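You operate a simulated robot arm through the tools that you are given. There is no shell and no other tool. Be economical: measure what you need, move in short steps, check, and stop when the job is done.

The job below is to be done with a simulated two-armed robot. You get a single attempt, and the scene is never put back.

## Task
Pick up the ticket from the near lower shelf with one hand, pass it to the other hand and put it on the cover of the left conveyor. Set down upright: ticket.

The check looks at the end state, three seconds after you hand in, the way a careful person would. Anything else that was tipped, shoved, dropped, spilled or broken makes it a failure. A push-on lid holds only when it is set on centred and level and pressed home; a screw cap is set on level and turned clockwise until tight.

## Robot
Two 7-joint arms with two-finger parallel grippers on one trunk, on a base that drives. Base frame: it is fixed to the floor where the robot stands at the start and does not move with it; the origin is under the middle of the robot, x ahead of it, y to its left, z up. Readings come in mm, rad, newtons and seconds.
The left shoulder is at the start at [20, 170, 1178], the right one opposite. With the tool pointing down near the work surface each hand reaches from about 100 to 580 mm from the robot's upright axis, wherever it stands, measured 20 degrees to its own side. Places, roughly: cover of the left conveyor (24x72 cm) [-700, 1920, 360]. Payload 3.8 kg a hand.
The tool frame of a hand sits at the grasp point between the pads (the TCP): z along the fingers, y along the line on which they close. The tips reach 30 mm beyond it. Largest opening 110 mm; finger width 20, thickness 10; the body of the gripper, 48 by 112 mm, starts 55 mm behind the TCP.
Orientation is that of the tool frame in the base frame, as a unit quaternion [x, y, z, w]. With the fingers straight down and closing along the base's y, the tool's x points along the base's -x, its y along +y and its z along -z.

## Interface
- The arms move only by the tool nudge_tool. It takes "left_increments", "right_increments" or both (then of equal length, played together; a hand with none holds still); each is one flat list of numbers, 7 for each row, row after row: the shift along the base's x, y, z in mm, then the turn, a rotation vector about the base's x, y, z in rad, then the finger opening in mm, from 0 to 110. In form: [dx, dy, dz, ax, ay, az, claw, dx, dy, dz, ax, ay, az, claw, ...]. A call has 1 to 12 rows; each row shifts and turns the commanded pose from where the row before left it. A row lasts 0.2 s, in which the tool goes at most 50 mm and 0.15 rad; a call with a longer step from one row to the next is refused whole, and so is a gripper value outside its range. Where a pose cannot be reached the arm comes as near as it can. A force on the tool above 40 N (or 10 N above the force at the start of the call, whichever is more), or a blocked arm, ends the call early, and 0.2 s more pass. Each finger travels about 72 mm/s and halts on what it meets, pressing with about 38 N; the grip force reading is that of the motor and also rises with nothing between the fingers. The clock runs only during rows and for 0.2 s after the last one: add rows that do not move to give the fingers time. It gives the time, the measured TCP pose, the force on the tool (base axes), the opening and the grip force at its end, in the units of the frame above (readings bear some noise), with the torque about the TCP (base axes, N m) and any sound that the robot's microphone picked up.
- Cameras (640 x 400 px; columns grow to the right, rows downward): "scene" is now at [91.2, -2.2, 1303.2]; the picture's right is [-0.00, -1.00, 0.00], its down [-0.81, 0.00, -0.59] and it looks along [0.59, -0.00, -0.81] (base axes); focal length 291 px, centre (320, 200). "left" rides on the left gripper at [72, -17, -103] in its tool frame; the picture's right is [0.23, 0.97, 0.00], its down [-0.76, 0.18, -0.62] and it looks along [-0.61, 0.14, 0.78] (tool axes); focal length 222 px, centre (320, 200). "right" rides on the right gripper at [72, 17, -103] in its tool frame; the picture's right is [-0.23, 0.97, 0.00], its down [-0.76, -0.18, -0.62] and it looks along [-0.61, -0.14, 0.78] (tool axes); focal length 222 px, centre (320, 200). There is no depth. A picture from a camera that has moved, and an enlarged one, comes with that camera's place and axes in the base frame and with its lens.
- camera(camera): a new picture of that camera. It takes no simulated time.
- raise_lower(by): slides the trunk up (or, below 0, down) by that many mm; the arms and the scene camera ride with it, the base frame stays. It gives what a move gives, with no picture.
- steer(legs): drives the robot by 1 to 6 legs, each [ahead, turn to the left] in mm and rad, along the robot's own axes; the way and the turn of a leg run together, so that a leg with both is an arc; at most 1500 mm and 3.142 rad a leg. The arms and the cameras ride along, it lands a little off, and it stops where it bumps. It gives what a move gives.
- pan_tilt(pan, tilt): turns the head with the scene camera to pan (to the left, within 1.396 rad either way) and tilt (down, from -0.506 to 1.204), counted from straight ahead of the robot. It gives what a move gives.
- enlarge(camera, box): a new picture of the part [left, top, right, bottom] of that camera's present view, enlarged. It takes no simulated time.
- job_done(): hands the job in; it is judged then, once.

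Work in short steps. Places have to be worked out from the pictures, the camera data and where the tool is seen: move nearer, look again, correct. Check each grasp and each placing, and mend what went wrong. You have 120 turns and 100 pictures in all, those below and enlarged ones among them. Open the grippers and draw the arms clear of the work before you hand the job in, unless the task says otherwise; then end with one line.

The tools are called after "Emit:" as a command line: name --argument value ..., lists and objects as JSON in quotes. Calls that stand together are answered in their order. nudge_tool: Moves the arms, as the interface text tells. Its arguments: {"type":"object","properties":{"left_increments":{"type":"array","items":{"type":"number"}},"right_increments":{"type":"array","items":{"type":"number"}}},"required":[]} The other tools are called the same way: raise_lower (by) slides the trunk up or down; steer (legs) drives the base; pan_tilt (pan, tilt) turns the head that bears the scene camera; camera (camera) takes a picture; enlarge (camera, box) takes an enlarged picture of a part of a camera's view; job_done () hands the job in.

At the start:

```text
t: 0.0
left_tool_pos: [326.0, 144.7, 817.8]
left_ee_rot: [0.0, 1.0, 0.0, 0.0]
left_force: [0.0, -0.1, -0.1]
left_torque: [-0.04, 0.01, -0.03]
left_gripper_width: 109.8
left_grip_force: 0.0
right_tool_pos: [553.2, -204.2, 870.4]
right_ee_rot: [0.0, 1.0, 0.0, 0.0]
right_force: [-0.2, -0.1, 0.0]
right_torque: [0.03, -0.01, 0.0]
right_gripper_width: 110.1
right_grip_force: 0.2
trunk travel left (down, up): [-275.0, 295.0]
robot x, y, heading: [2.5, 0.7, 0.001]
head pan, tilt: [-0.003, 0.946]
```

scene: 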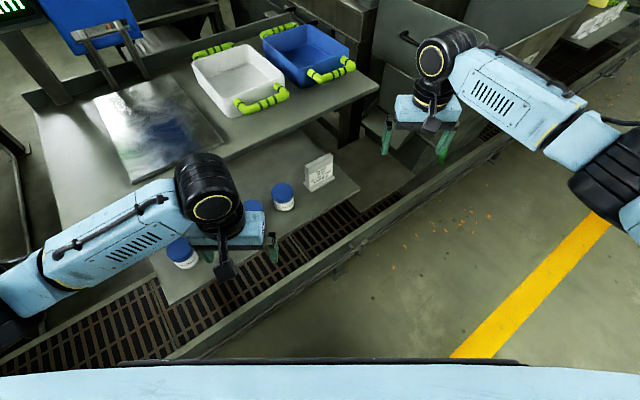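
right: 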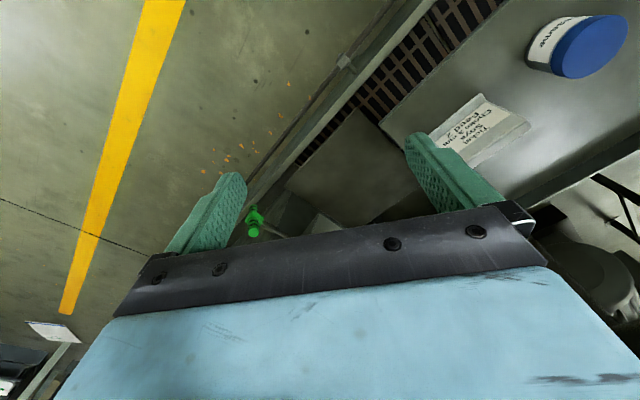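
left: 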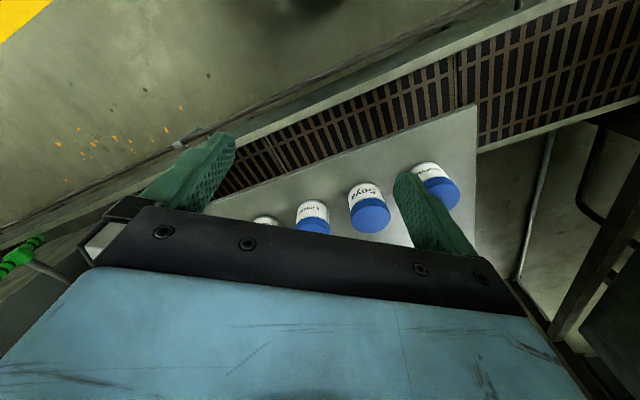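

The scene shows a small white card standing on a lower shelf next to jars; I take a closer look at it.

Emit:
enlarge --camera "scene" --box '[240, 120, 400, 220]'

Emit:
enlarge --camera "right" --box '[360, 0, 640, 175]'

```text
4.00 times, centred on (320, 170) of scene
camera zoom: at [91.2, -2.2, 1303.2], right [0.0, -1.0, 0.0], down [-0.81, 0.0, -0.59], along [0.59, 0.0, -0.81], focal length 1164 px, centre (320, 320)
```

zoom: 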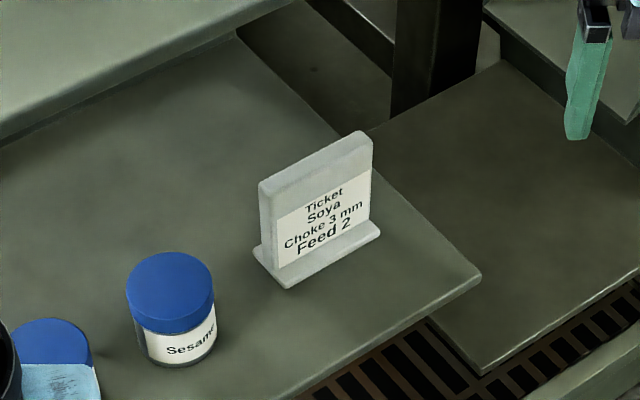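

```text
2.29 times, centred on (500, 88) of right
camera zoom: at [481.3, -185.0, 974.6], right [0.23, 0.97, 0.0], down [0.76, -0.18, 0.62], along [0.61, -0.14, -0.78], focal length 508 px, centre (-91, 457)
```

zoom: 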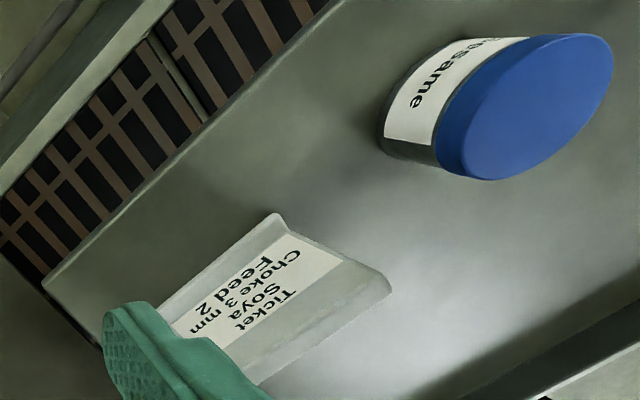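

Triangulating from both views puts the ticket's plate near (660, 0), from z≈622 to z≈713. It is about 88 mm wide, and its width runs along (0.56, -0.83). Next I look toward the target and at the floor around it.

Emit:
pan_tilt --pan 1.39 --tilt 0.45

Emit:
camera --camera "scene"

Emit:
pan_tilt --pan 0.5 --tilt 0.7

Emit:
camera --camera "scene"

Emit:
pan_tilt --pan 0.0 --tilt 1.2

Emit:
camera --camera "scene"

```text
t: 1.5
left_tool_pos: [325.8, 145.3, 817.0]
left_ee_rot: [0.0, 1.0, 0.001, 0.0]
left_force: [-0.4, -0.3, 0.3]
left_torque: [0.0, 0.01, 0.03]
left_gripper_width: 110.0
left_grip_force: 0.1
right_tool_pos: [554.5, -202.7, 871.2]
right_ee_rot: [0.0, 1.0, 0.0, 0.0]
right_force: [-0.4, -0.9, -0.6]
right_torque: [0.03, -0.03, -0.01]
right_gripper_width: 110.2
right_grip_force: 0.1
trunk travel left (down, up): [-275.0, 295.0]
robot x, y, heading: [-1.2, -1.0, 0.0]
head pan, tilt: [1.389, 0.45]
```

```text
94 pictures are left
camera scene: at [35.0, 88.5, 1344.8], right [0.98, -0.18, 0.0], down [-0.08, -0.43, -0.9], along [0.16, 0.89, -0.44], focal length 291 px, centre (320, 200)
```

scene: 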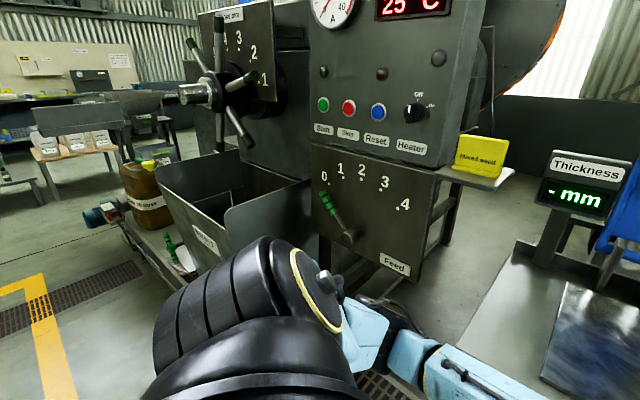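

```text
t: 2.7
left_tool_pos: [326.7, 145.4, 817.8]
left_ee_rot: [0.0, 1.0, 0.0, 0.0]
left_force: [-0.2, 0.1, 0.9]
left_torque: [0.03, 0.01, -0.02]
left_gripper_width: 109.9
left_grip_force: 0.0
right_tool_pos: [554.7, -203.0, 870.8]
right_ee_rot: [0.0, 1.0, 0.001, 0.0]
right_force: [0.6, -1.1, 0.1]
right_torque: [0.04, 0.0, 0.0]
right_gripper_width: 110.1
right_grip_force: 0.1
trunk travel left (down, up): [-275.0, 295.0]
robot x, y, heading: [4.2, -4.2, 0.002]
head pan, tilt: [0.499, 0.7]
```

```text
93 pictures are left
camera scene: at [92.8, 38.8, 1322.7], right [0.48, -0.88, 0.0], down [-0.57, -0.31, -0.77], along [0.67, 0.37, -0.64], focal length 291 px, centre (320, 200)
```

scene: 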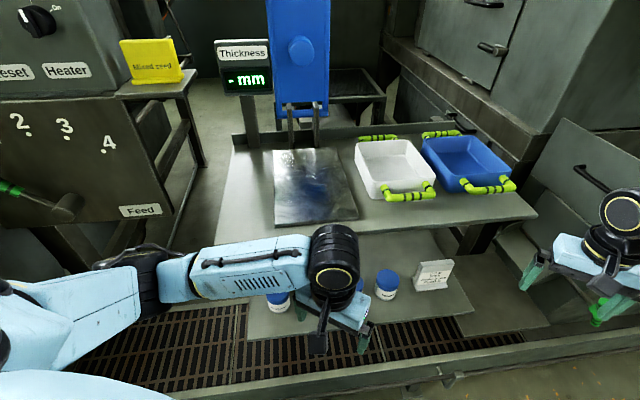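

```text
t: 3.6
left_tool_pos: [326.3, 144.8, 816.3]
left_ee_rot: [0.0, 1.0, 0.0, 0.0]
left_force: [-0.8, 0.1, 1.2]
left_torque: [0.0, 0.01, -0.04]
left_gripper_width: 109.8
left_grip_force: 0.0
right_tool_pos: [553.6, -202.9, 871.7]
right_ee_rot: [0.0, 1.0, 0.001, -0.001]
right_force: [0.1, -0.6, 0.2]
right_torque: [0.0, 0.0, -0.04]
right_gripper_width: 109.8
right_grip_force: 0.0
trunk travel left (down, up): [-275.0, 295.0]
robot x, y, heading: [1.1, 2.2, -0.005]
head pan, tilt: [0.0, 1.201]
```

```text
92 pictures are left
camera scene: at [74.3, -1.8, 1286.7], right [0.0, -1.0, 0.0], down [-0.93, 0.0, -0.36], along [0.36, 0.0, -0.93], focal length 291 px, centre (320, 200)
```

scene: 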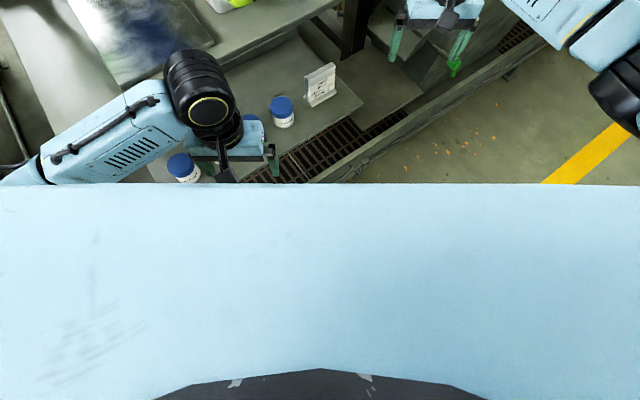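

The target conveyor is behind and to the left, where the brown canister stands. I draw the right hand back first so it won't swing near the bench, then drive nearer.

Emit:
nudge_tool --right_increments '[-45, 0, 10, 0, 0, 0, 110, -45, 0, 10, 0, 0, 0, 110, -45, 0, 10, 0, 0, 0, 110, -20, 0, 0, 0, 0, 0, 110]'

Emit:
steer --legs '[[120, 0], [0, 0.25]]'

Emit:
pan_tilt --pan -0.2 --tilt 0.9

Emit:
camera --camera "scene"

```text
t: 4.7
left_tool_pos: [326.0, 145.2, 817.2]
left_ee_rot: [-0.001, 1.0, -0.001, 0.0]
left_force: [-0.3, -0.2, 0.3]
left_torque: [0.0, -0.02, 0.01]
left_gripper_width: 110.2
left_grip_force: 0.0
right_tool_pos: [395.8, -204.7, 901.6]
right_ee_rot: [0.001, 1.0, -0.001, -0.001]
right_force: [0.1, 0.1, 0.8]
right_torque: [-0.01, 0.02, -0.02]
right_gripper_width: 110.0
right_grip_force: 0.2
trunk travel left (down, up): [-275.0, 295.0]
robot x, y, heading: [-0.0, 0.2, 0.002]
head pan, tilt: [0.0, 1.201]
```

```text
t: 5.7
left_tool_pos: [339.5, 135.7, 809.0]
left_ee_rot: [0.012, 1.0, 0.001, -0.017]
left_force: [0.2, 0.6, -0.3]
left_torque: [0.0, -0.02, -0.01]
left_gripper_width: 110.2
left_grip_force: 0.1
right_tool_pos: [436.1, -209.3, 905.3]
right_ee_rot: [-0.002, 1.0, 0.004, 0.006]
right_force: [0.6, -0.7, -0.2]
right_torque: [-0.03, 0.06, -0.02]
right_gripper_width: 110.1
right_grip_force: 0.0
trunk travel left (down, up): [-275.0, 295.0]
robot x, y, heading: [50.5, -3.4, 0.02]
head pan, tilt: [0.0, 1.201]
stopped in leg 1: the robot was blocked; the commanded pose is now the measured one
```

```text
t: 6.5
left_tool_pos: [338.8, 135.1, 807.6]
left_ee_rot: [0.011, 1.0, 0.002, -0.019]
left_force: [0.2, -0.5, -0.1]
left_torque: [0.0, -0.02, 0.02]
left_gripper_width: 110.1
left_grip_force: 0.0
right_tool_pos: [437.4, -209.9, 906.2]
right_ee_rot: [-0.003, 1.0, 0.004, 0.008]
right_force: [-0.6, 0.4, -0.1]
right_torque: [-0.01, 0.03, -0.02]
right_gripper_width: 110.1
right_grip_force: 0.0
trunk travel left (down, up): [-275.0, 295.0]
robot x, y, heading: [53.0, 0.7, 0.009]
head pan, tilt: [-0.201, 0.901]
```

```text
91 pictures are left
camera scene: at [125.6, -26.8, 1307.7], right [-0.18, -0.98, -0.01], down [-0.76, 0.15, -0.63], along [0.62, -0.11, -0.78], focal length 291 px, centre (320, 200)
```

scene: 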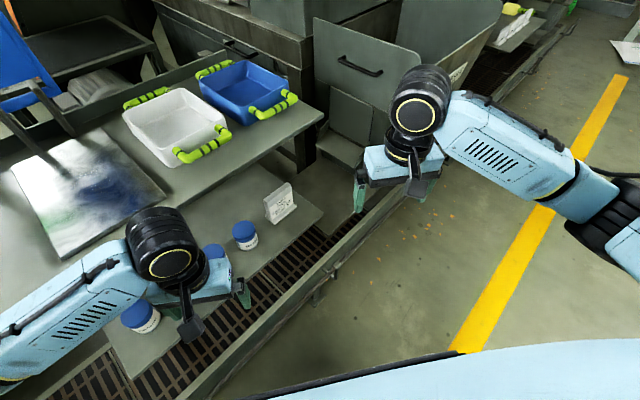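

The base stopped after 50 mm, and the left hand lagged behind it, so the left arm may have touched something. I look left to see what it was.

Emit:
pan_tilt --pan 0.8 --tilt 0.9

Emit:
camera --camera "scene"

Emit:
camera --camera "left"

```text
t: 7.7
left_tool_pos: [338.9, 134.8, 808.0]
left_ee_rot: [0.011, 1.0, 0.004, -0.019]
left_force: [-0.5, -1.0, 0.1]
left_torque: [0.01, 0.01, -0.03]
left_gripper_width: 110.0
left_grip_force: 0.1
right_tool_pos: [436.8, -210.0, 904.9]
right_ee_rot: [-0.003, 1.0, 0.004, 0.008]
right_force: [0.2, -0.2, 0.4]
right_torque: [-0.01, 0.01, -0.04]
right_gripper_width: 110.1
right_grip_force: 0.0
trunk travel left (down, up): [-275.0, 295.0]
robot x, y, heading: [50.2, -0.9, 0.011]
head pan, tilt: [0.799, 0.901]
```

```text
90 pictures are left
camera scene: at [103.7, 41.8, 1308.0], right [0.73, -0.69, 0.01], down [-0.53, -0.56, -0.63], along [0.44, 0.46, -0.77], focal length 291 px, centre (320, 200)
```

scene: 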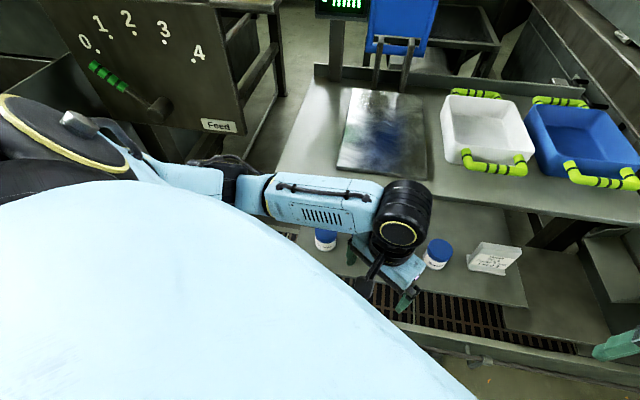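

```text
89 pictures are left
camera left: at [271.4, 119.2, 913.1], right [-0.2, 0.98, 0.01], down [0.79, 0.16, 0.59], along [0.58, 0.13, -0.81], focal length 222 px, centre (320, 200)
```

left: 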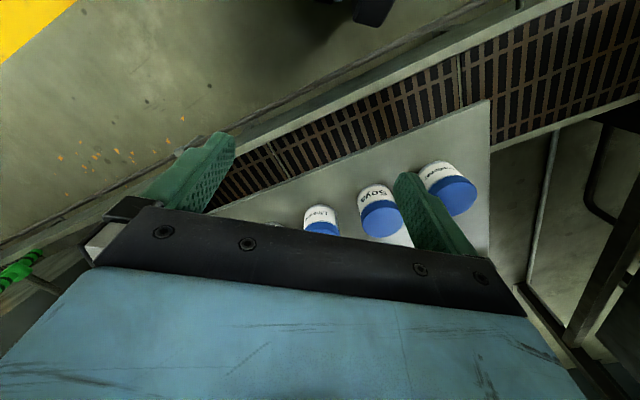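

The left elbow is beside the feed panel, so it is probably what bumped. I back off, move about 250 mm along the bench to the right, away from the panel, and turn to face the shelf squarely.

Emit:
steer --legs '[[-55, 0], [0, -0.98], [260, 0]]'

Emit:
steer --legs '[[0, 1.5]]'

Emit:
pan_tilt --pan 0.0 --tilt 0.9

Emit:
camera --camera "scene"

```text
t: 9.7
left_tool_pos: [308.5, 94.0, 793.4]
left_ee_rot: [0.12, 0.992, 0.024, -0.031]
left_force: [-0.3, -0.2, 1.2]
left_torque: [0.01, 0.01, 0.0]
left_gripper_width: 110.3
left_grip_force: 0.1
right_tool_pos: [313.9, -291.2, 906.5]
right_ee_rot: [0.127, 0.992, -0.003, 0.006]
right_force: [1.0, -0.4, 0.5]
right_torque: [-0.03, 0.03, -0.01]
right_gripper_width: 109.9
right_grip_force: 0.0
trunk travel left (down, up): [-275.0, 295.0]
robot x, y, heading: [-9.3, 0.8, -0.225]
head pan, tilt: [0.799, 0.901]
stopped in leg 2: the robot was blocked; the commanded pose is now the measured one
```

```text
t: 12.5
left_tool_pos: [103.8, 316.7, 792.8]
left_ee_rot: [-0.358, 0.933, 0.003, -0.04]
left_force: [-0.7, -0.4, 0.4]
left_torque: [0.01, 0.02, -0.03]
left_gripper_width: 110.1
left_grip_force: 0.1
right_tool_pos: [425.5, 106.8, 902.8]
right_ee_rot: [-0.346, 0.938, -0.01, -0.003]
right_force: [-4.2, -3.7, 3.4]
right_torque: [0.32, -0.3, -0.18]
right_gripper_width: 109.7
right_grip_force: 0.0
trunk travel left (down, up): [-275.0, 295.0]
robot x, y, heading: [-9.1, 1.5, 0.759]
head pan, tilt: [0.799, 0.901]
stopped in leg 1: the force on the tool passed its limit at 99 N (the readings are from after the stop); the commanded pose is now the measured one
```

```text
t: 13.7
left_tool_pos: [103.2, 319.0, 791.7]
left_ee_rot: [-0.36, 0.932, 0.003, -0.041]
left_force: [-0.3, 0.4, 0.2]
left_torque: [-0.01, -0.01, 0.0]
left_gripper_width: 110.3
left_grip_force: 0.1
right_tool_pos: [425.3, 106.8, 902.2]
right_ee_rot: [-0.347, 0.938, -0.009, -0.003]
right_force: [-5.6, -4.4, 5.5]
right_torque: [0.58, -0.42, -0.37]
right_gripper_width: 109.9
right_grip_force: 0.1
trunk travel left (down, up): [-275.0, 295.0]
robot x, y, heading: [-8.0, 2.1, 0.758]
head pan, tilt: [0.0, 0.901]
```

```text
88 pictures are left
camera scene: at [59.2, 65.1, 1306.6], right [0.69, -0.73, 0.0], down [-0.57, -0.54, -0.62], along [0.45, 0.43, -0.78], focal length 291 px, centre (320, 200)
```

scene: 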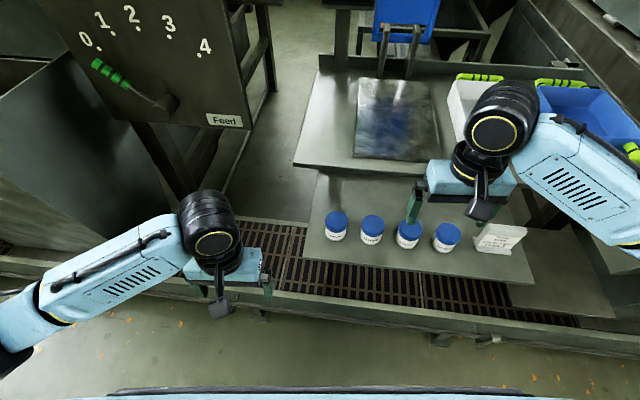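

The right hand met something with 99 N, probably the front edge of the bench, while the left arm blocked the earlier turn. I check the right wrist camera before moving anything.

Emit:
camera --camera "right"

Emit:
enlarge --camera "scene" --box '[320, 60, 640, 260]'

```text
87 pictures are left
camera right: at [358.8, 75.7, 1006.5], right [-0.46, 0.89, -0.02], down [0.69, 0.37, 0.62], along [0.55, 0.27, -0.79], focal length 222 px, centre (320, 200)
```

right: 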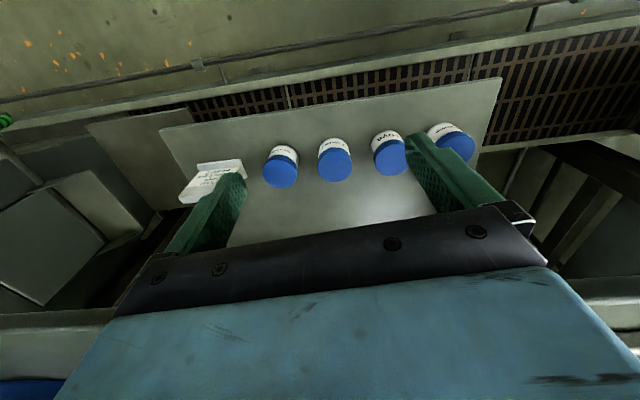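

```text
2.00 times, centred on (480, 160) of scene
camera zoom: at [59.2, 65.1, 1306.6], right [0.69, -0.73, 0.0], down [-0.57, -0.54, -0.62], along [0.45, 0.43, -0.78], focal length 582 px, centre (0, 280)
```

zoom: 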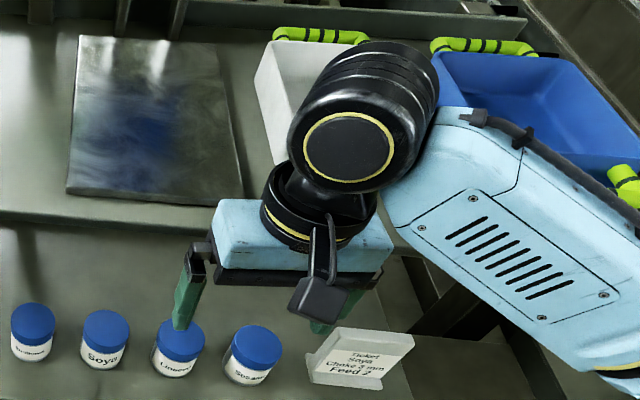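

The right hand's body or wrist is against the bench front. I draw the hand straight back from it and look again.

Emit:
nudge_tool --right_increments '[-14, -13, 3, 0, 0, 0, 110, -28, -26, 10, 0, 0, 0, 110, -32, -30, 15, 0, 0, 0, 110, -32, -30, 15, 0, 0, 0, 110]'

Emit:
camera --camera "scene"

```text
t: 14.7
left_tool_pos: [103.3, 319.6, 791.6]
left_ee_rot: [-0.359, 0.933, 0.002, -0.042]
left_force: [0.1, -0.5, -1.0]
left_torque: [0.01, -0.01, 0.02]
left_gripper_width: 110.1
left_grip_force: 0.0
right_tool_pos: [332.3, 22.7, 943.4]
right_ee_rot: [-0.345, 0.938, -0.012, -0.005]
right_force: [-0.1, 0.3, -0.4]
right_torque: [-0.02, 0.03, 0.0]
right_gripper_width: 110.2
right_grip_force: 0.2
right hand out of reach, approached as far as the arm can: row 4
trunk travel left (down, up): [-275.0, 295.0]
robot x, y, heading: [-5.5, 0.1, 0.754]
head pan, tilt: [0.0, 0.901]
```

```text
85 pictures are left
camera scene: at [60.5, 66.4, 1306.5], right [0.69, -0.73, 0.0], down [-0.57, -0.54, -0.62], along [0.45, 0.43, -0.78], focal length 291 px, centre (320, 200)
```

scene: 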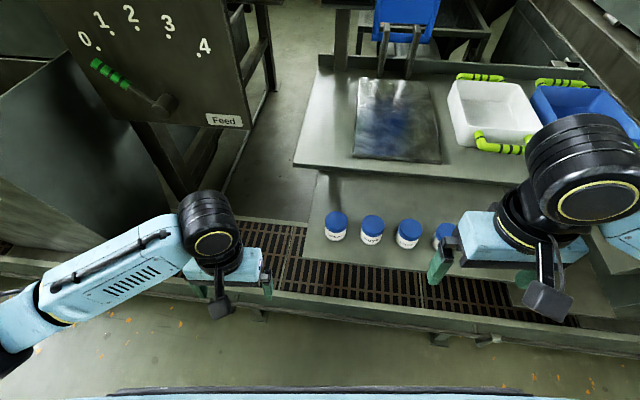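

The bins look unmoved. Comparing views puts the bench top at about z≈940 with its front edge 459 mm away along the shelf normal, so the ticket stands under the overhang and needs a forward-pitched approach. I turn a little right and lower the trunk.

Emit:
steer --legs '[[0, -0.28]]'

Emit:
raise_lower --by -150

Emit:
camera --camera "scene"

Emit:
camera --camera "right"

```text
t: 16.0
left_tool_pos: [187.4, 275.9, 792.0]
left_ee_rot: [-0.226, 0.973, 0.009, -0.041]
left_force: [-0.4, -0.5, 0.1]
left_torque: [-0.03, -0.01, 0.01]
left_gripper_width: 110.0
left_grip_force: 0.1
right_tool_pos: [323.8, -72.3, 943.5]
right_ee_rot: [-0.212, 0.977, -0.009, -0.006]
right_force: [-0.4, -0.1, -0.5]
right_torque: [0.02, -0.01, 0.03]
right_gripper_width: 110.0
right_grip_force: 0.1
trunk travel left (down, up): [-275.0, 295.0]
robot x, y, heading: [-10.3, 0.7, 0.474]
head pan, tilt: [0.0, 0.901]
```

```text
t: 17.7
left_tool_pos: [186.3, 276.9, 642.6]
left_ee_rot: [-0.226, 0.973, 0.008, -0.042]
left_force: [-0.6, 0.2, 0.2]
left_torque: [0.02, -0.02, 0.02]
left_gripper_width: 110.2
left_grip_force: 0.0
right_tool_pos: [324.1, -72.5, 794.3]
right_ee_rot: [-0.212, 0.977, -0.011, -0.005]
right_force: [0.7, -1.4, 0.3]
right_torque: [0.02, -0.01, 0.01]
right_gripper_width: 109.9
right_grip_force: 0.1
trunk travel left (down, up): [-125.0, 445.0]
robot x, y, heading: [-6.8, -0.6, 0.478]
head pan, tilt: [0.0, 0.901]
```

```text
84 pictures are left
camera scene: at [75.8, 43.8, 1156.6], right [0.46, -0.89, 0.0], down [-0.7, -0.36, -0.62], along [0.55, 0.28, -0.78], focal length 291 px, centre (320, 200)
```

scene: 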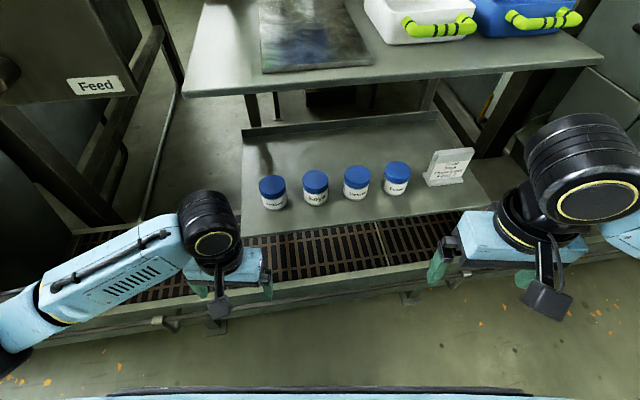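

```text
83 pictures are left
camera right: at [252.1, -83.1, 898.3], right [-0.2, 0.98, -0.02], down [0.77, 0.17, 0.61], along [0.61, 0.11, -0.79], focal length 222 px, centre (320, 200)
```

right: 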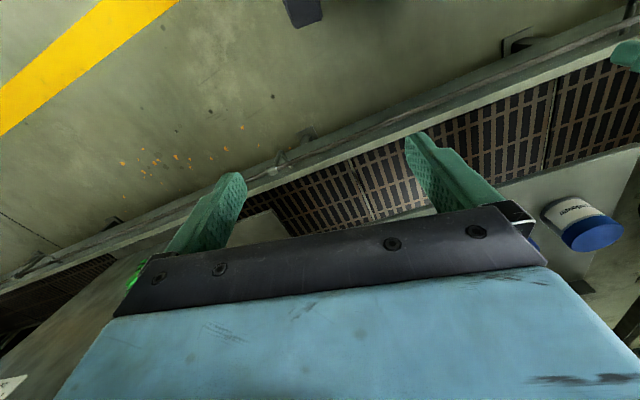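

This lower viewpoint shows the overhang clearly, so I zoom on the ticket and measure it again.

Emit:
enlarge --camera "scene" --box '[360, 120, 520, 220]'

```text
4.00 times, centred on (440, 170) of scene
camera zoom: at [75.8, 43.8, 1156.6], right [0.46, -0.89, 0.0], down [-0.7, -0.36, -0.62], along [0.55, 0.28, -0.78], focal length 1164 px, centre (-160, 320)
```

zoom: 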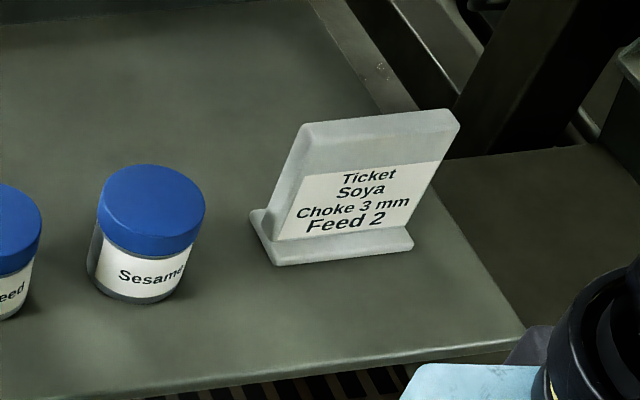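

I place the ticket at about (653, 0): foot 90×42 mm, plate about 90 mm wide and 17 mm thick, top at z≈711, facing heading 0.637. The plan is to grip the side edges with the right hand pitched 25° down, coming from the front. I move to a standoff pose now.

Emit:
nudge_tool --right_increments '[22, 0, 0, 0, 0, 0.105, 110, 22, 0, 0, 0, 0, 0.105, 110, 22, 0, -10, 0.0845, -0.114, 0, 110, 22, 0, -10, 0.0845, -0.114, 0, 110, 22, 0, -10, 0.0845, -0.114, 0, 110, 22, 0, -10, 0.0845, -0.114, 0, 110]'

Emit:
camera --camera "scene"

```text
t: 19.1
left_tool_pos: [186.4, 276.6, 642.2]
left_ee_rot: [-0.225, 0.973, 0.008, -0.042]
left_force: [0.7, 0.7, 0.9]
left_torque: [0.01, 0.01, 0.02]
left_gripper_width: 109.8
left_grip_force: 0.0
right_tool_pos: [454.0, -73.0, 752.4]
right_ee_rot: [-0.301, 0.914, 0.079, 0.261]
right_force: [0.4, -0.5, 0.1]
right_torque: [-0.01, 0.03, 0.01]
right_gripper_width: 109.9
right_grip_force: 0.1
trunk travel left (down, up): [-125.0, 445.0]
robot x, y, heading: [-3.4, 1.6, 0.475]
head pan, tilt: [0.0, 0.901]
```

```text
81 pictures are left
camera scene: at [75.8, 43.7, 1156.5], right [0.46, -0.89, 0.0], down [-0.7, -0.36, -0.62], along [0.55, 0.28, -0.78], focal length 291 px, centre (320, 200)
```

scene: 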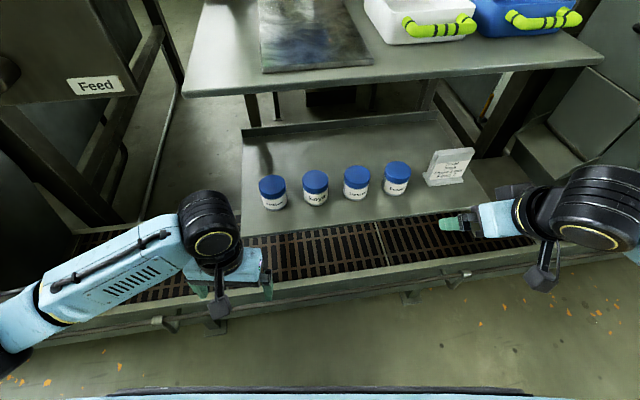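

The swing is going well and nothing is near the hand, so I finish the pitch.

Emit:
nudge_tool --right_increments '[20, 0, -10, 0.0845, -0.114, 0, 110, 20, 0, -10, 0.0845, -0.114, 0, 110, 20, 0, -10, 0.0845, -0.114, 0, 110, 20, -2, -10, 0.0845, -0.114, 0, 110]'

Emit:
camera --camera "scene"

Emit:
camera --camera "right"

```text
t: 20.1
left_tool_pos: [186.8, 275.5, 642.1]
left_ee_rot: [-0.226, 0.973, 0.008, -0.042]
left_force: [0.9, -0.1, -0.3]
left_torque: [-0.01, 0.0, 0.0]
left_gripper_width: 110.0
left_grip_force: 0.2
right_tool_pos: [538.9, -74.6, 714.2]
right_ee_rot: [-0.261, 0.806, 0.159, 0.507]
right_force: [0.2, -0.7, -0.3]
right_torque: [0.0, -0.01, 0.01]
right_gripper_width: 109.8
right_grip_force: 0.1
trunk travel left (down, up): [-125.0, 445.0]
robot x, y, heading: [-5.9, 2.0, 0.478]
head pan, tilt: [0.0, 0.901]
```

```text
80 pictures are left
camera scene: at [75.9, 43.8, 1156.5], right [0.46, -0.89, 0.0], down [-0.7, -0.36, -0.62], along [0.55, 0.28, -0.78], focal length 291 px, centre (320, 200)
```

scene: 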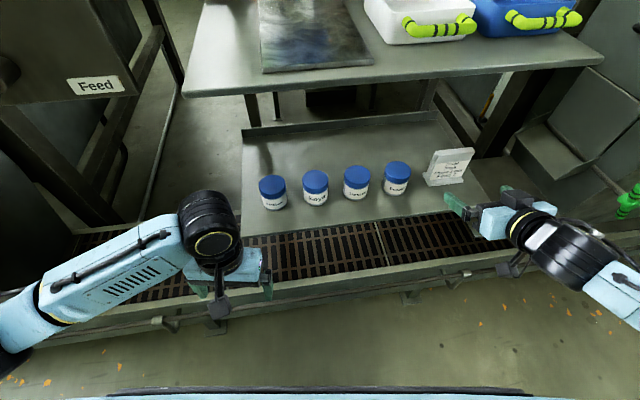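

```text
79 pictures are left
camera right: at [427.9, -133.0, 694.0], right [-0.49, 0.85, 0.2], down [-0.09, -0.27, 0.96], along [0.87, 0.45, 0.21], focal length 222 px, centre (320, 200)
```

right: 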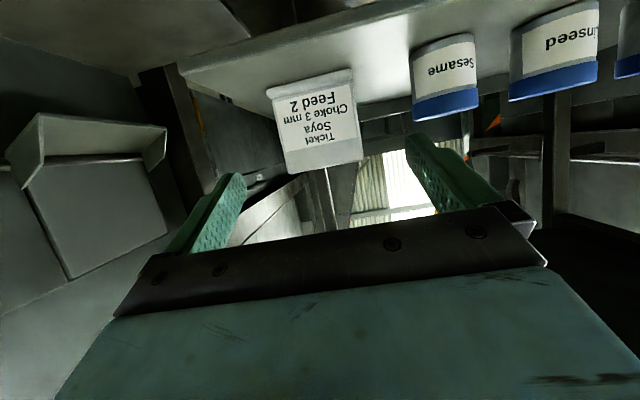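

The tool sits as planned (yaw 0.62, pitch 26°). I zoom the wrist view to compare the plate's position and angle with the fingers.

Emit:
enlarge --camera "right" --box '[220, 50, 460, 200]'

```text
2.67 times, centred on (340, 125) of right
camera zoom: at [427.9, -133.0, 694.0], right [-0.49, 0.85, 0.2], down [-0.09, -0.27, 0.96], along [0.87, 0.45, 0.21], focal length 592 px, centre (267, 400)
```

zoom: 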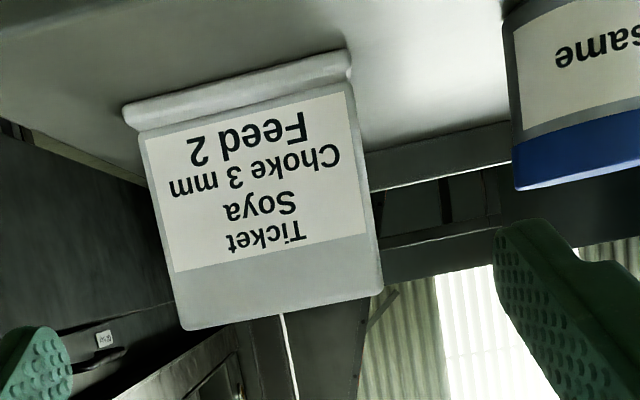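

Both cameras agree: foot front middle at about (635, -13) and yaw about 0.615. I shift 5.6 mm to the right, drop to z≈670, then go in halfway and check.

Emit:
nudge_tool --right_increments '[3.2, -4.6, -20, 0, 0, 0, 110, 0, 0, -24, 0, 0, 0, 110, 25, 18, 0, 0, 0, 0, 110, 25, 18, 0, 0, 0, 0, 110, 0, 0, 0, 0, 0, 0, 110]'

Emit:
camera --camera "right"

Emit:
enlarge --camera "scene" --box '[360, 120, 520, 220]'

```text
t: 21.3
left_tool_pos: [186.8, 275.9, 641.5]
left_ee_rot: [-0.225, 0.973, 0.008, -0.041]
left_force: [0.6, 0.2, -0.4]
left_torque: [-0.02, -0.01, -0.01]
left_gripper_width: 110.1
left_grip_force: 0.1
right_tool_pos: [592.4, -43.9, 669.4]
right_ee_rot: [-0.262, 0.806, 0.16, 0.506]
right_force: [-0.3, -0.6, 0.1]
right_torque: [0.03, 0.02, 0.0]
right_gripper_width: 110.0
right_grip_force: 0.1
trunk travel left (down, up): [-125.0, 445.0]
robot x, y, heading: [-3.7, 0.4, 0.473]
head pan, tilt: [0.0, 0.901]
```

```text
77 pictures are left
camera right: at [481.3, -101.6, 649.6], right [-0.49, 0.85, 0.2], down [-0.09, -0.27, 0.96], along [0.87, 0.45, 0.21], focal length 222 px, centre (320, 200)
```

right: 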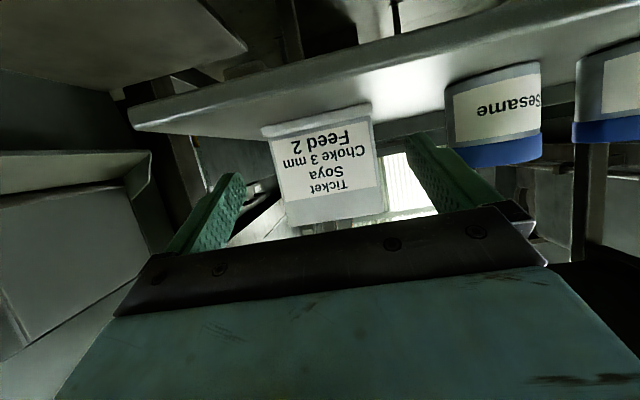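

```text
4.00 times, centred on (440, 170) of scene
camera zoom: at [75.9, 43.8, 1156.5], right [0.46, -0.89, 0.0], down [-0.7, -0.36, -0.62], along [0.55, 0.28, -0.78], focal length 1164 px, centre (-160, 320)
```

zoom: 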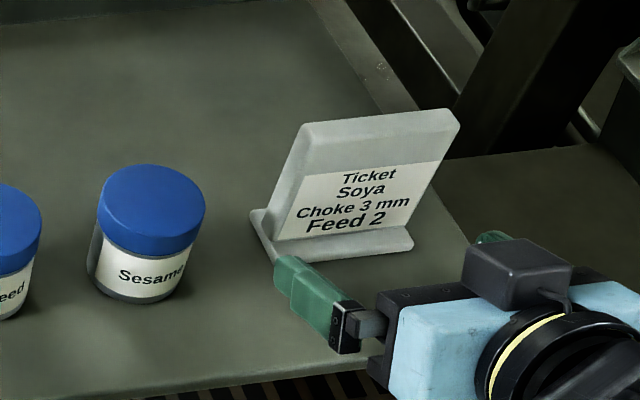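

The fingers straddle the ticket evenly. I advance the remaining 65 mm and check before closing.

Emit:
nudge_tool --right_increments '[20, 14.3, 0, 0, 0, 0, 110, 20, 14.3, 0, 0, 0, 0, 110, 13, 9.3, 0, 0, 0, 0, 110, 0, 0, 0, 0, 0, 0, 110]'

Emit:
camera --camera "right"

Emit:
enlarge --camera "scene" --box '[360, 120, 520, 220]'

```text
t: 22.3
left_tool_pos: [185.5, 275.5, 642.4]
left_ee_rot: [-0.225, 0.973, 0.008, -0.041]
left_force: [0.3, -0.2, 0.6]
left_torque: [0.03, 0.0, 0.02]
left_gripper_width: 110.1
left_grip_force: 0.1
right_tool_pos: [642.6, -5.3, 667.0]
right_ee_rot: [-0.261, 0.806, 0.16, 0.507]
right_force: [-0.1, -0.1, 0.6]
right_torque: [-0.03, -0.01, -0.01]
right_gripper_width: 109.9
right_grip_force: 0.1
trunk travel left (down, up): [-125.0, 445.0]
robot x, y, heading: [-8.9, 3.0, 0.473]
head pan, tilt: [0.0, 0.901]
```

```text
75 pictures are left
camera right: at [532.2, -62.7, 647.9], right [-0.49, 0.85, 0.2], down [-0.09, -0.27, 0.96], along [0.87, 0.45, 0.21], focal length 222 px, centre (320, 200)
```

right: 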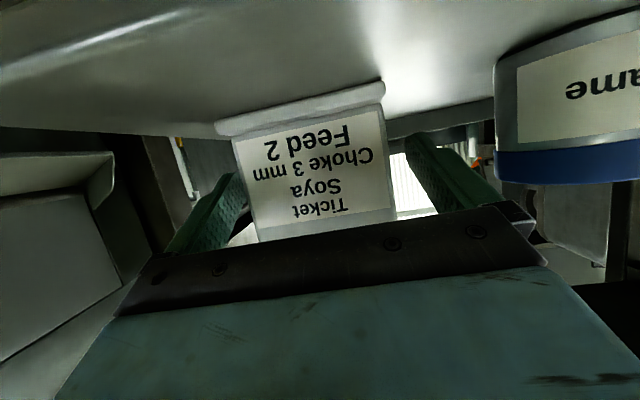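

```text
4.00 times, centred on (440, 170) of scene
camera zoom: at [75.9, 43.8, 1156.5], right [0.46, -0.89, 0.0], down [-0.7, -0.36, -0.62], along [0.55, 0.28, -0.78], focal length 1164 px, centre (-160, 320)
```

zoom: 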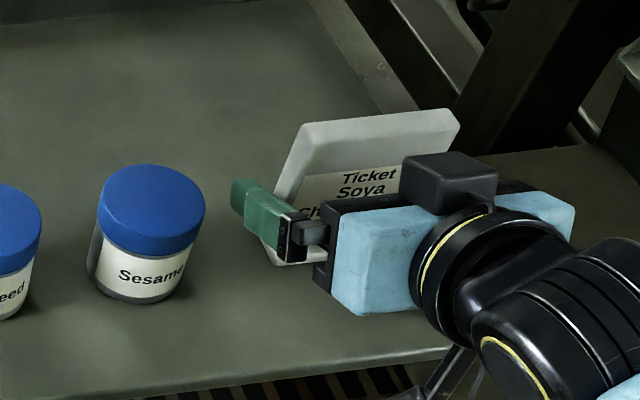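

The fingers are on either side of the plate at mid-height, so I close the grip gently and let it settle.

Emit:
nudge_tool --right_increments '[0, 0, 0, 0, 0, 0, 95, 0, 0, 0, 0, 0, 0, 85, 0, 0, 0, 0, 0, 0, 75, 0, 0, 0, 0, 0, 0, 70, 0, 0, 0, 0, 0, 0, 70]'

Emit:
enlarge --camera "scene" --box '[360, 120, 520, 220]'

```text
t: 23.5
left_tool_pos: [187.0, 275.9, 641.4]
left_ee_rot: [-0.225, 0.973, 0.009, -0.042]
left_force: [0.3, -0.3, 0.1]
left_torque: [0.0, 0.02, 0.01]
left_gripper_width: 109.9
left_grip_force: 0.1
right_tool_pos: [642.4, -4.5, 667.1]
right_ee_rot: [-0.262, 0.806, 0.16, 0.506]
right_force: [0.4, -0.2, 0.7]
right_torque: [0.03, 0.01, 0.01]
right_gripper_width: 89.1
right_grip_force: 38.3
trunk travel left (down, up): [-125.0, 445.0]
robot x, y, heading: [-8.8, 2.5, 0.475]
head pan, tilt: [0.0, 0.901]
```

```text
4.00 times, centred on (440, 170) of scene
camera zoom: at [75.8, 43.8, 1156.5], right [0.46, -0.89, 0.0], down [-0.7, -0.36, -0.62], along [0.55, 0.28, -0.78], focal length 1164 px, centre (-160, 320)
```

zoom: 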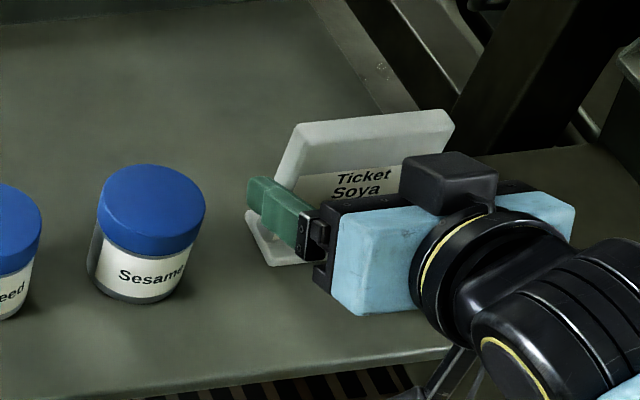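

The grip holds at 89 mm wide and 38 N. I lift 40 mm and draw back along the approach line.

Emit:
nudge_tool --right_increments '[0, 0, 10, 0, 0, 0, 70, 0, 0, 15, 0, 0, 0, 70, 0, 0, 15, 0, 0, 0, 70, -20, -14.3, 5, 0, 0, 0, 70, -24, -17, 5, 0, 0, 0, 70, -24, -17, 5, 0, 0, 0, 70, -24, -17, 5, 0, 0, 0, 70, -24, -17, 0, 0, 0, 0, 70]'

Emit:
camera --camera "scene"

Emit:
camera --camera "right"

```text
t: 25.3
left_tool_pos: [185.9, 275.6, 641.9]
left_ee_rot: [-0.226, 0.973, 0.009, -0.042]
left_force: [-0.5, 0.0, -0.5]
left_torque: [-0.01, -0.02, 0.0]
left_gripper_width: 109.9
left_grip_force: 0.0
right_tool_pos: [526.2, -88.1, 729.0]
right_ee_rot: [-0.262, 0.806, 0.16, 0.505]
right_force: [0.4, -0.1, -0.8]
right_torque: [0.04, 0.0, -0.02]
right_gripper_width: 88.8
right_grip_force: 38.0
trunk travel left (down, up): [-125.0, 445.0]
robot x, y, heading: [-5.8, 4.3, 0.473]
head pan, tilt: [0.0, 0.901]
```

```text
72 pictures are left
camera scene: at [75.7, 43.7, 1156.5], right [0.46, -0.89, 0.0], down [-0.7, -0.36, -0.62], along [0.55, 0.28, -0.78], focal length 291 px, centre (320, 200)
```

scene: 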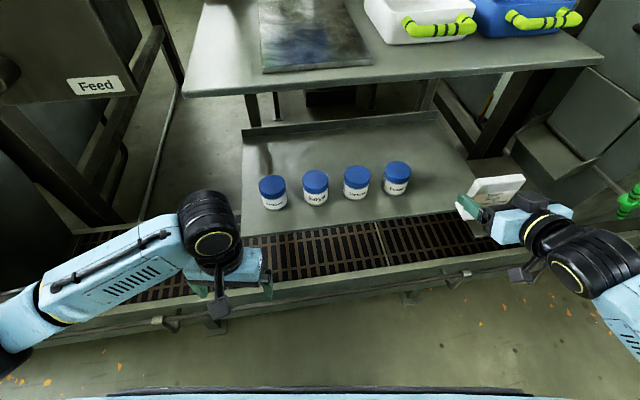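

```text
71 pictures are left
camera right: at [415.4, -146.4, 709.7], right [-0.49, 0.85, 0.2], down [-0.09, -0.27, 0.96], along [0.87, 0.45, 0.21], focal length 222 px, centre (320, 200)
```

right: 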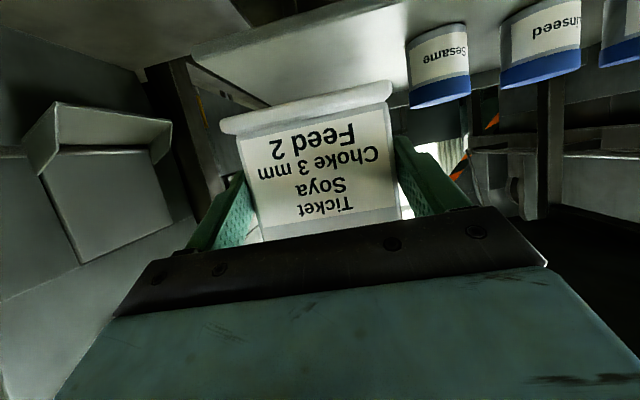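

The ticket is held and clear of the shelf. I back the robot away to get free space for the handover.

Emit:
steer --legs '[[-300, 0]]'

Emit:
camera --camera "scene"

```text
t: 27.4
left_tool_pos: [-85.2, 134.3, 640.9]
left_ee_rot: [-0.223, 0.974, 0.008, -0.041]
left_force: [-0.2, 0.1, 0.2]
left_torque: [0.01, 0.02, 0.01]
left_gripper_width: 110.1
left_grip_force: 0.1
right_tool_pos: [253.1, -231.1, 728.8]
right_ee_rot: [-0.259, 0.807, 0.158, 0.507]
right_force: [-0.3, 0.7, -1.0]
right_torque: [0.0, -0.02, -0.01]
right_gripper_width: 89.0
right_grip_force: 37.6
trunk travel left (down, up): [-125.0, 445.0]
robot x, y, heading: [-282.1, -136.2, 0.469]
head pan, tilt: [0.0, 0.901]
```

```text
70 pictures are left
camera scene: at [-197.0, -96.2, 1156.5], right [0.45, -0.89, 0.0], down [-0.7, -0.35, -0.62], along [0.55, 0.28, -0.78], focal length 291 px, centre (320, 200)
```

scene: 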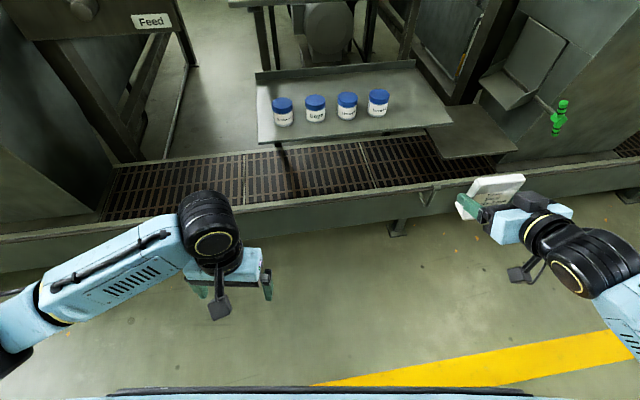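

I bring the right hand with the ticket to the robot's midline, yawed slightly left, while lifting the left hand up and out of its way.

Emit:
nudge_tool --right_increments '[-21.9, 33.7, 0, 0, 0, 0.02, 70, -21.9, 33.7, 0, 0, 0, 0.02, 70, -21.9, 33.7, 0, 0, 0, 0.02, 70, -21.9, 33.7, 0, 0, 0, 0.02, 70, -21.9, 33.7, 0, 0, 0, 0.02, 70, -21.9, 33.7, 0, 0, 0, 0.02, 70, -21.9, 33.7, 0, 0, 0, 0.02, 70]' --left_increments '[-9, 18, 30, 0, 0, 0, 110, -9, 18, 30, 0, 0, 0, 110, -9, 18, 30, 0, 0, 0, 110, -9, 18, 30, 0, 0, 0, 110, -9, 18, 30, 0, 0, 0, 110, 0, 0, 0, 0, 0, -0.14, 110, 0, 0, 0, 0, 0, -0.14, 110]'

Emit:
camera --camera "scene"

```text
t: 29.0
left_tool_pos: [-128.7, 224.9, 791.9]
left_ee_rot: [-0.084, 0.996, 0.014, -0.039]
left_force: [-0.8, -0.2, 0.6]
left_torque: [-0.01, -0.03, 0.01]
left_gripper_width: 109.9
left_grip_force: 0.0
right_tool_pos: [99.5, 2.7, 731.3]
right_ee_rot: [-0.316, 0.786, 0.194, 0.494]
right_force: [-0.1, -0.1, -0.3]
right_torque: [-0.01, 0.0, 0.0]
right_gripper_width: 88.9
right_grip_force: 38.4
trunk travel left (down, up): [-125.0, 445.0]
robot x, y, heading: [-281.1, -138.3, 0.478]
head pan, tilt: [0.0, 0.901]
```

```text
69 pictures are left
camera scene: at [-197.0, -95.9, 1156.5], right [0.45, -0.89, 0.0], down [-0.7, -0.35, -0.62], along [0.55, 0.28, -0.78], focal length 291 px, centre (320, 200)
```

scene: 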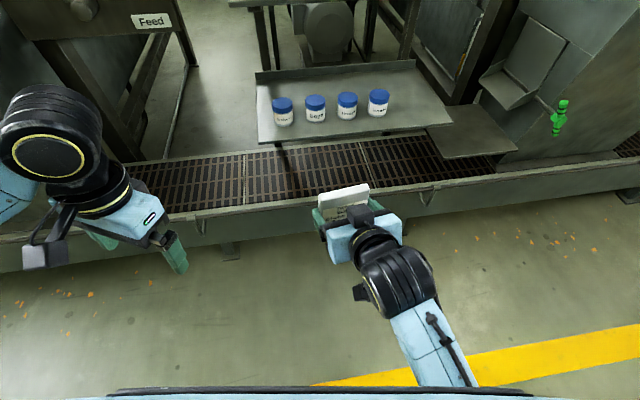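

The ticket is held square to the right hand with its top centre near (107, 10, 776). I turn the left hand in place so it will close across the plate's thickness, and narrow its opening to 45 mm.

Emit:
nudge_tool --left_increments '[0, 0, 5, 0, 0, -0.1403, 90, 0, 0, 5, 0, 0, -0.1403, 70, 0, 0, 5, 0, 0, -0.1403, 60, 0, 0, 5, 0, 0, -0.1403, 45, 0, 0, 5, 0, 0, -0.1403, 45, 0, 0, 5, 0, 0, -0.1403, 45, 0, 0, 5, 0, 0, -0.1403, 45, 0, 0, 0, -0.023, 0.025, 0, 45, 0, 0, 0, -0.1077, -0.1015, 0, 45, 0, 0, 0, -0.1077, -0.1015, 0, 45, 0, 0, 0, -0.1077, -0.1015, 0, 45, 0, 0, 0, -0.1077, -0.1015, 0, 45]'

Emit:
nudge_tool --left_increments '[0, 0, 0, -0.1077, -0.1015, 0, 45, 0, 0, 0, -0.1077, -0.1015, 0, 45, 0, 0, 0, -0.1077, -0.1015, 0, 45, 0, 0, 0, 0, 0, 0, 45]'

Emit:
camera --camera "scene"

```text
t: 31.6
left_tool_pos: [-130.7, 225.8, 827.8]
left_ee_rot: [0.384, 0.887, -0.101, 0.236]
left_force: [0.7, -0.1, 0.7]
left_torque: [0.04, 0.0, -0.02]
left_gripper_width: 44.7
left_grip_force: 0.1
right_tool_pos: [98.6, 3.5, 732.8]
right_ee_rot: [-0.315, 0.788, 0.193, 0.494]
right_force: [0.9, -0.5, 0.0]
right_torque: [-0.02, -0.03, 0.02]
right_gripper_width: 89.1
right_grip_force: 38.0
trunk travel left (down, up): [-125.0, 445.0]
robot x, y, heading: [-283.4, -136.0, 0.47]
head pan, tilt: [0.0, 0.901]
```

```text
t: 32.6
left_tool_pos: [-129.3, 226.2, 827.1]
left_ee_rot: [0.35, 0.815, -0.183, 0.424]
left_force: [0.5, -0.2, 0.1]
left_torque: [0.0, -0.03, 0.01]
left_gripper_width: 45.2
left_grip_force: 0.0
right_tool_pos: [99.2, 4.1, 730.7]
right_ee_rot: [-0.316, 0.786, 0.194, 0.494]
right_force: [0.4, 0.8, 0.4]
right_torque: [-0.01, 0.03, -0.02]
right_gripper_width: 88.5
right_grip_force: 37.9
trunk travel left (down, up): [-125.0, 445.0]
robot x, y, heading: [-282.6, -137.2, 0.469]
head pan, tilt: [0.0, 0.901]
```

```text
68 pictures are left
camera scene: at [-196.9, -96.1, 1156.5], right [0.45, -0.89, 0.0], down [-0.7, -0.35, -0.62], along [0.55, 0.28, -0.78], focal length 291 px, centre (320, 200)
```

scene: 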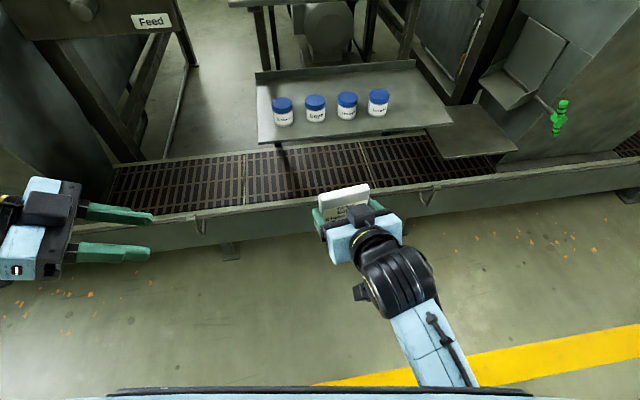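

The left hand's orientation matches the target exactly. I move it to the pregrasp point, 110 mm short along its own axis.

Emit:
nudge_tool --left_increments '[30, -25, 0, 0, 0, 0, 45, 30, -25, 0, 0, 0, 0, 45, 30, -25, 0, 0, 0, 0, 45, 30, -25, 0, 0, 0, 0, 45, 30, -25.5, -2, 0, 0, 0, 45, 0, 0, 0, 0, 0, 0, 45]'

Emit:
camera --camera "scene"

Emit:
camera --camera "left"

```text
t: 34.0
left_tool_pos: [21.5, 97.3, 823.8]
left_ee_rot: [0.351, 0.815, -0.183, 0.423]
left_force: [0.6, -0.3, -0.2]
left_torque: [0.02, -0.04, -0.03]
left_gripper_width: 44.8
left_grip_force: 0.0
right_tool_pos: [101.6, 3.9, 731.7]
right_ee_rot: [-0.315, 0.787, 0.193, 0.494]
right_force: [0.5, -0.4, -0.4]
right_torque: [0.0, -0.02, 0.01]
right_gripper_width: 88.8
right_grip_force: 37.9
trunk travel left (down, up): [-125.0, 445.0]
robot x, y, heading: [-281.5, -135.3, 0.468]
head pan, tilt: [0.0, 0.901]
```

```text
67 pictures are left
camera scene: at [-196.8, -96.1, 1156.5], right [0.45, -0.89, 0.0], down [-0.7, -0.35, -0.62], along [0.55, 0.28, -0.78], focal length 291 px, centre (320, 200)
```

scene: 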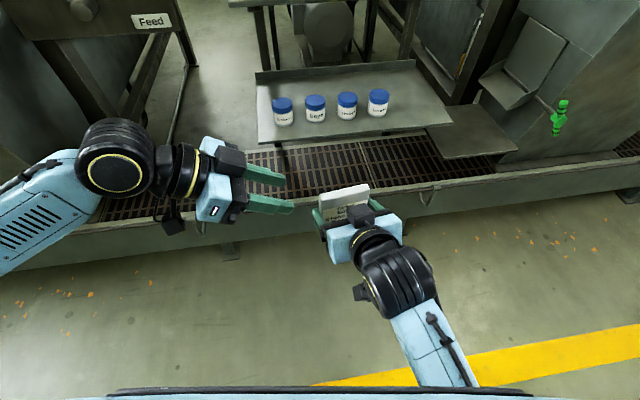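

```text
66 pictures are left
camera left: at [-75.1, 176.9, 823.8], right [0.62, 0.76, -0.19], down [0.08, 0.18, 0.98], along [0.78, -0.62, 0.05], focal length 222 px, centre (320, 200)
```

left: 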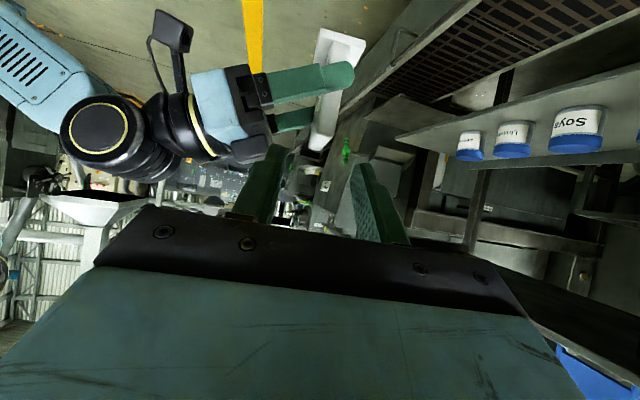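

The view shows the plate's free top part between the two hands. I zoom in to check the alignment across the thickness.

Emit:
enlarge --camera "left" --box '[200, 20, 440, 170]'

```text
2.67 times, centred on (320, 95) of left
camera zoom: at [-75.1, 176.9, 823.8], right [0.62, 0.76, -0.19], down [0.08, 0.18, 0.98], along [0.78, -0.62, 0.05], focal length 592 px, centre (320, 480)
```

zoom: 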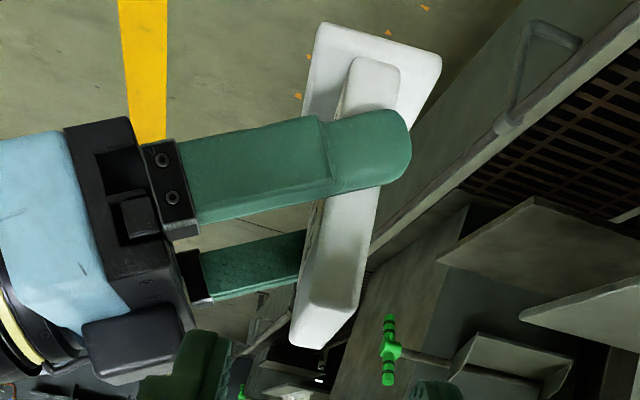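

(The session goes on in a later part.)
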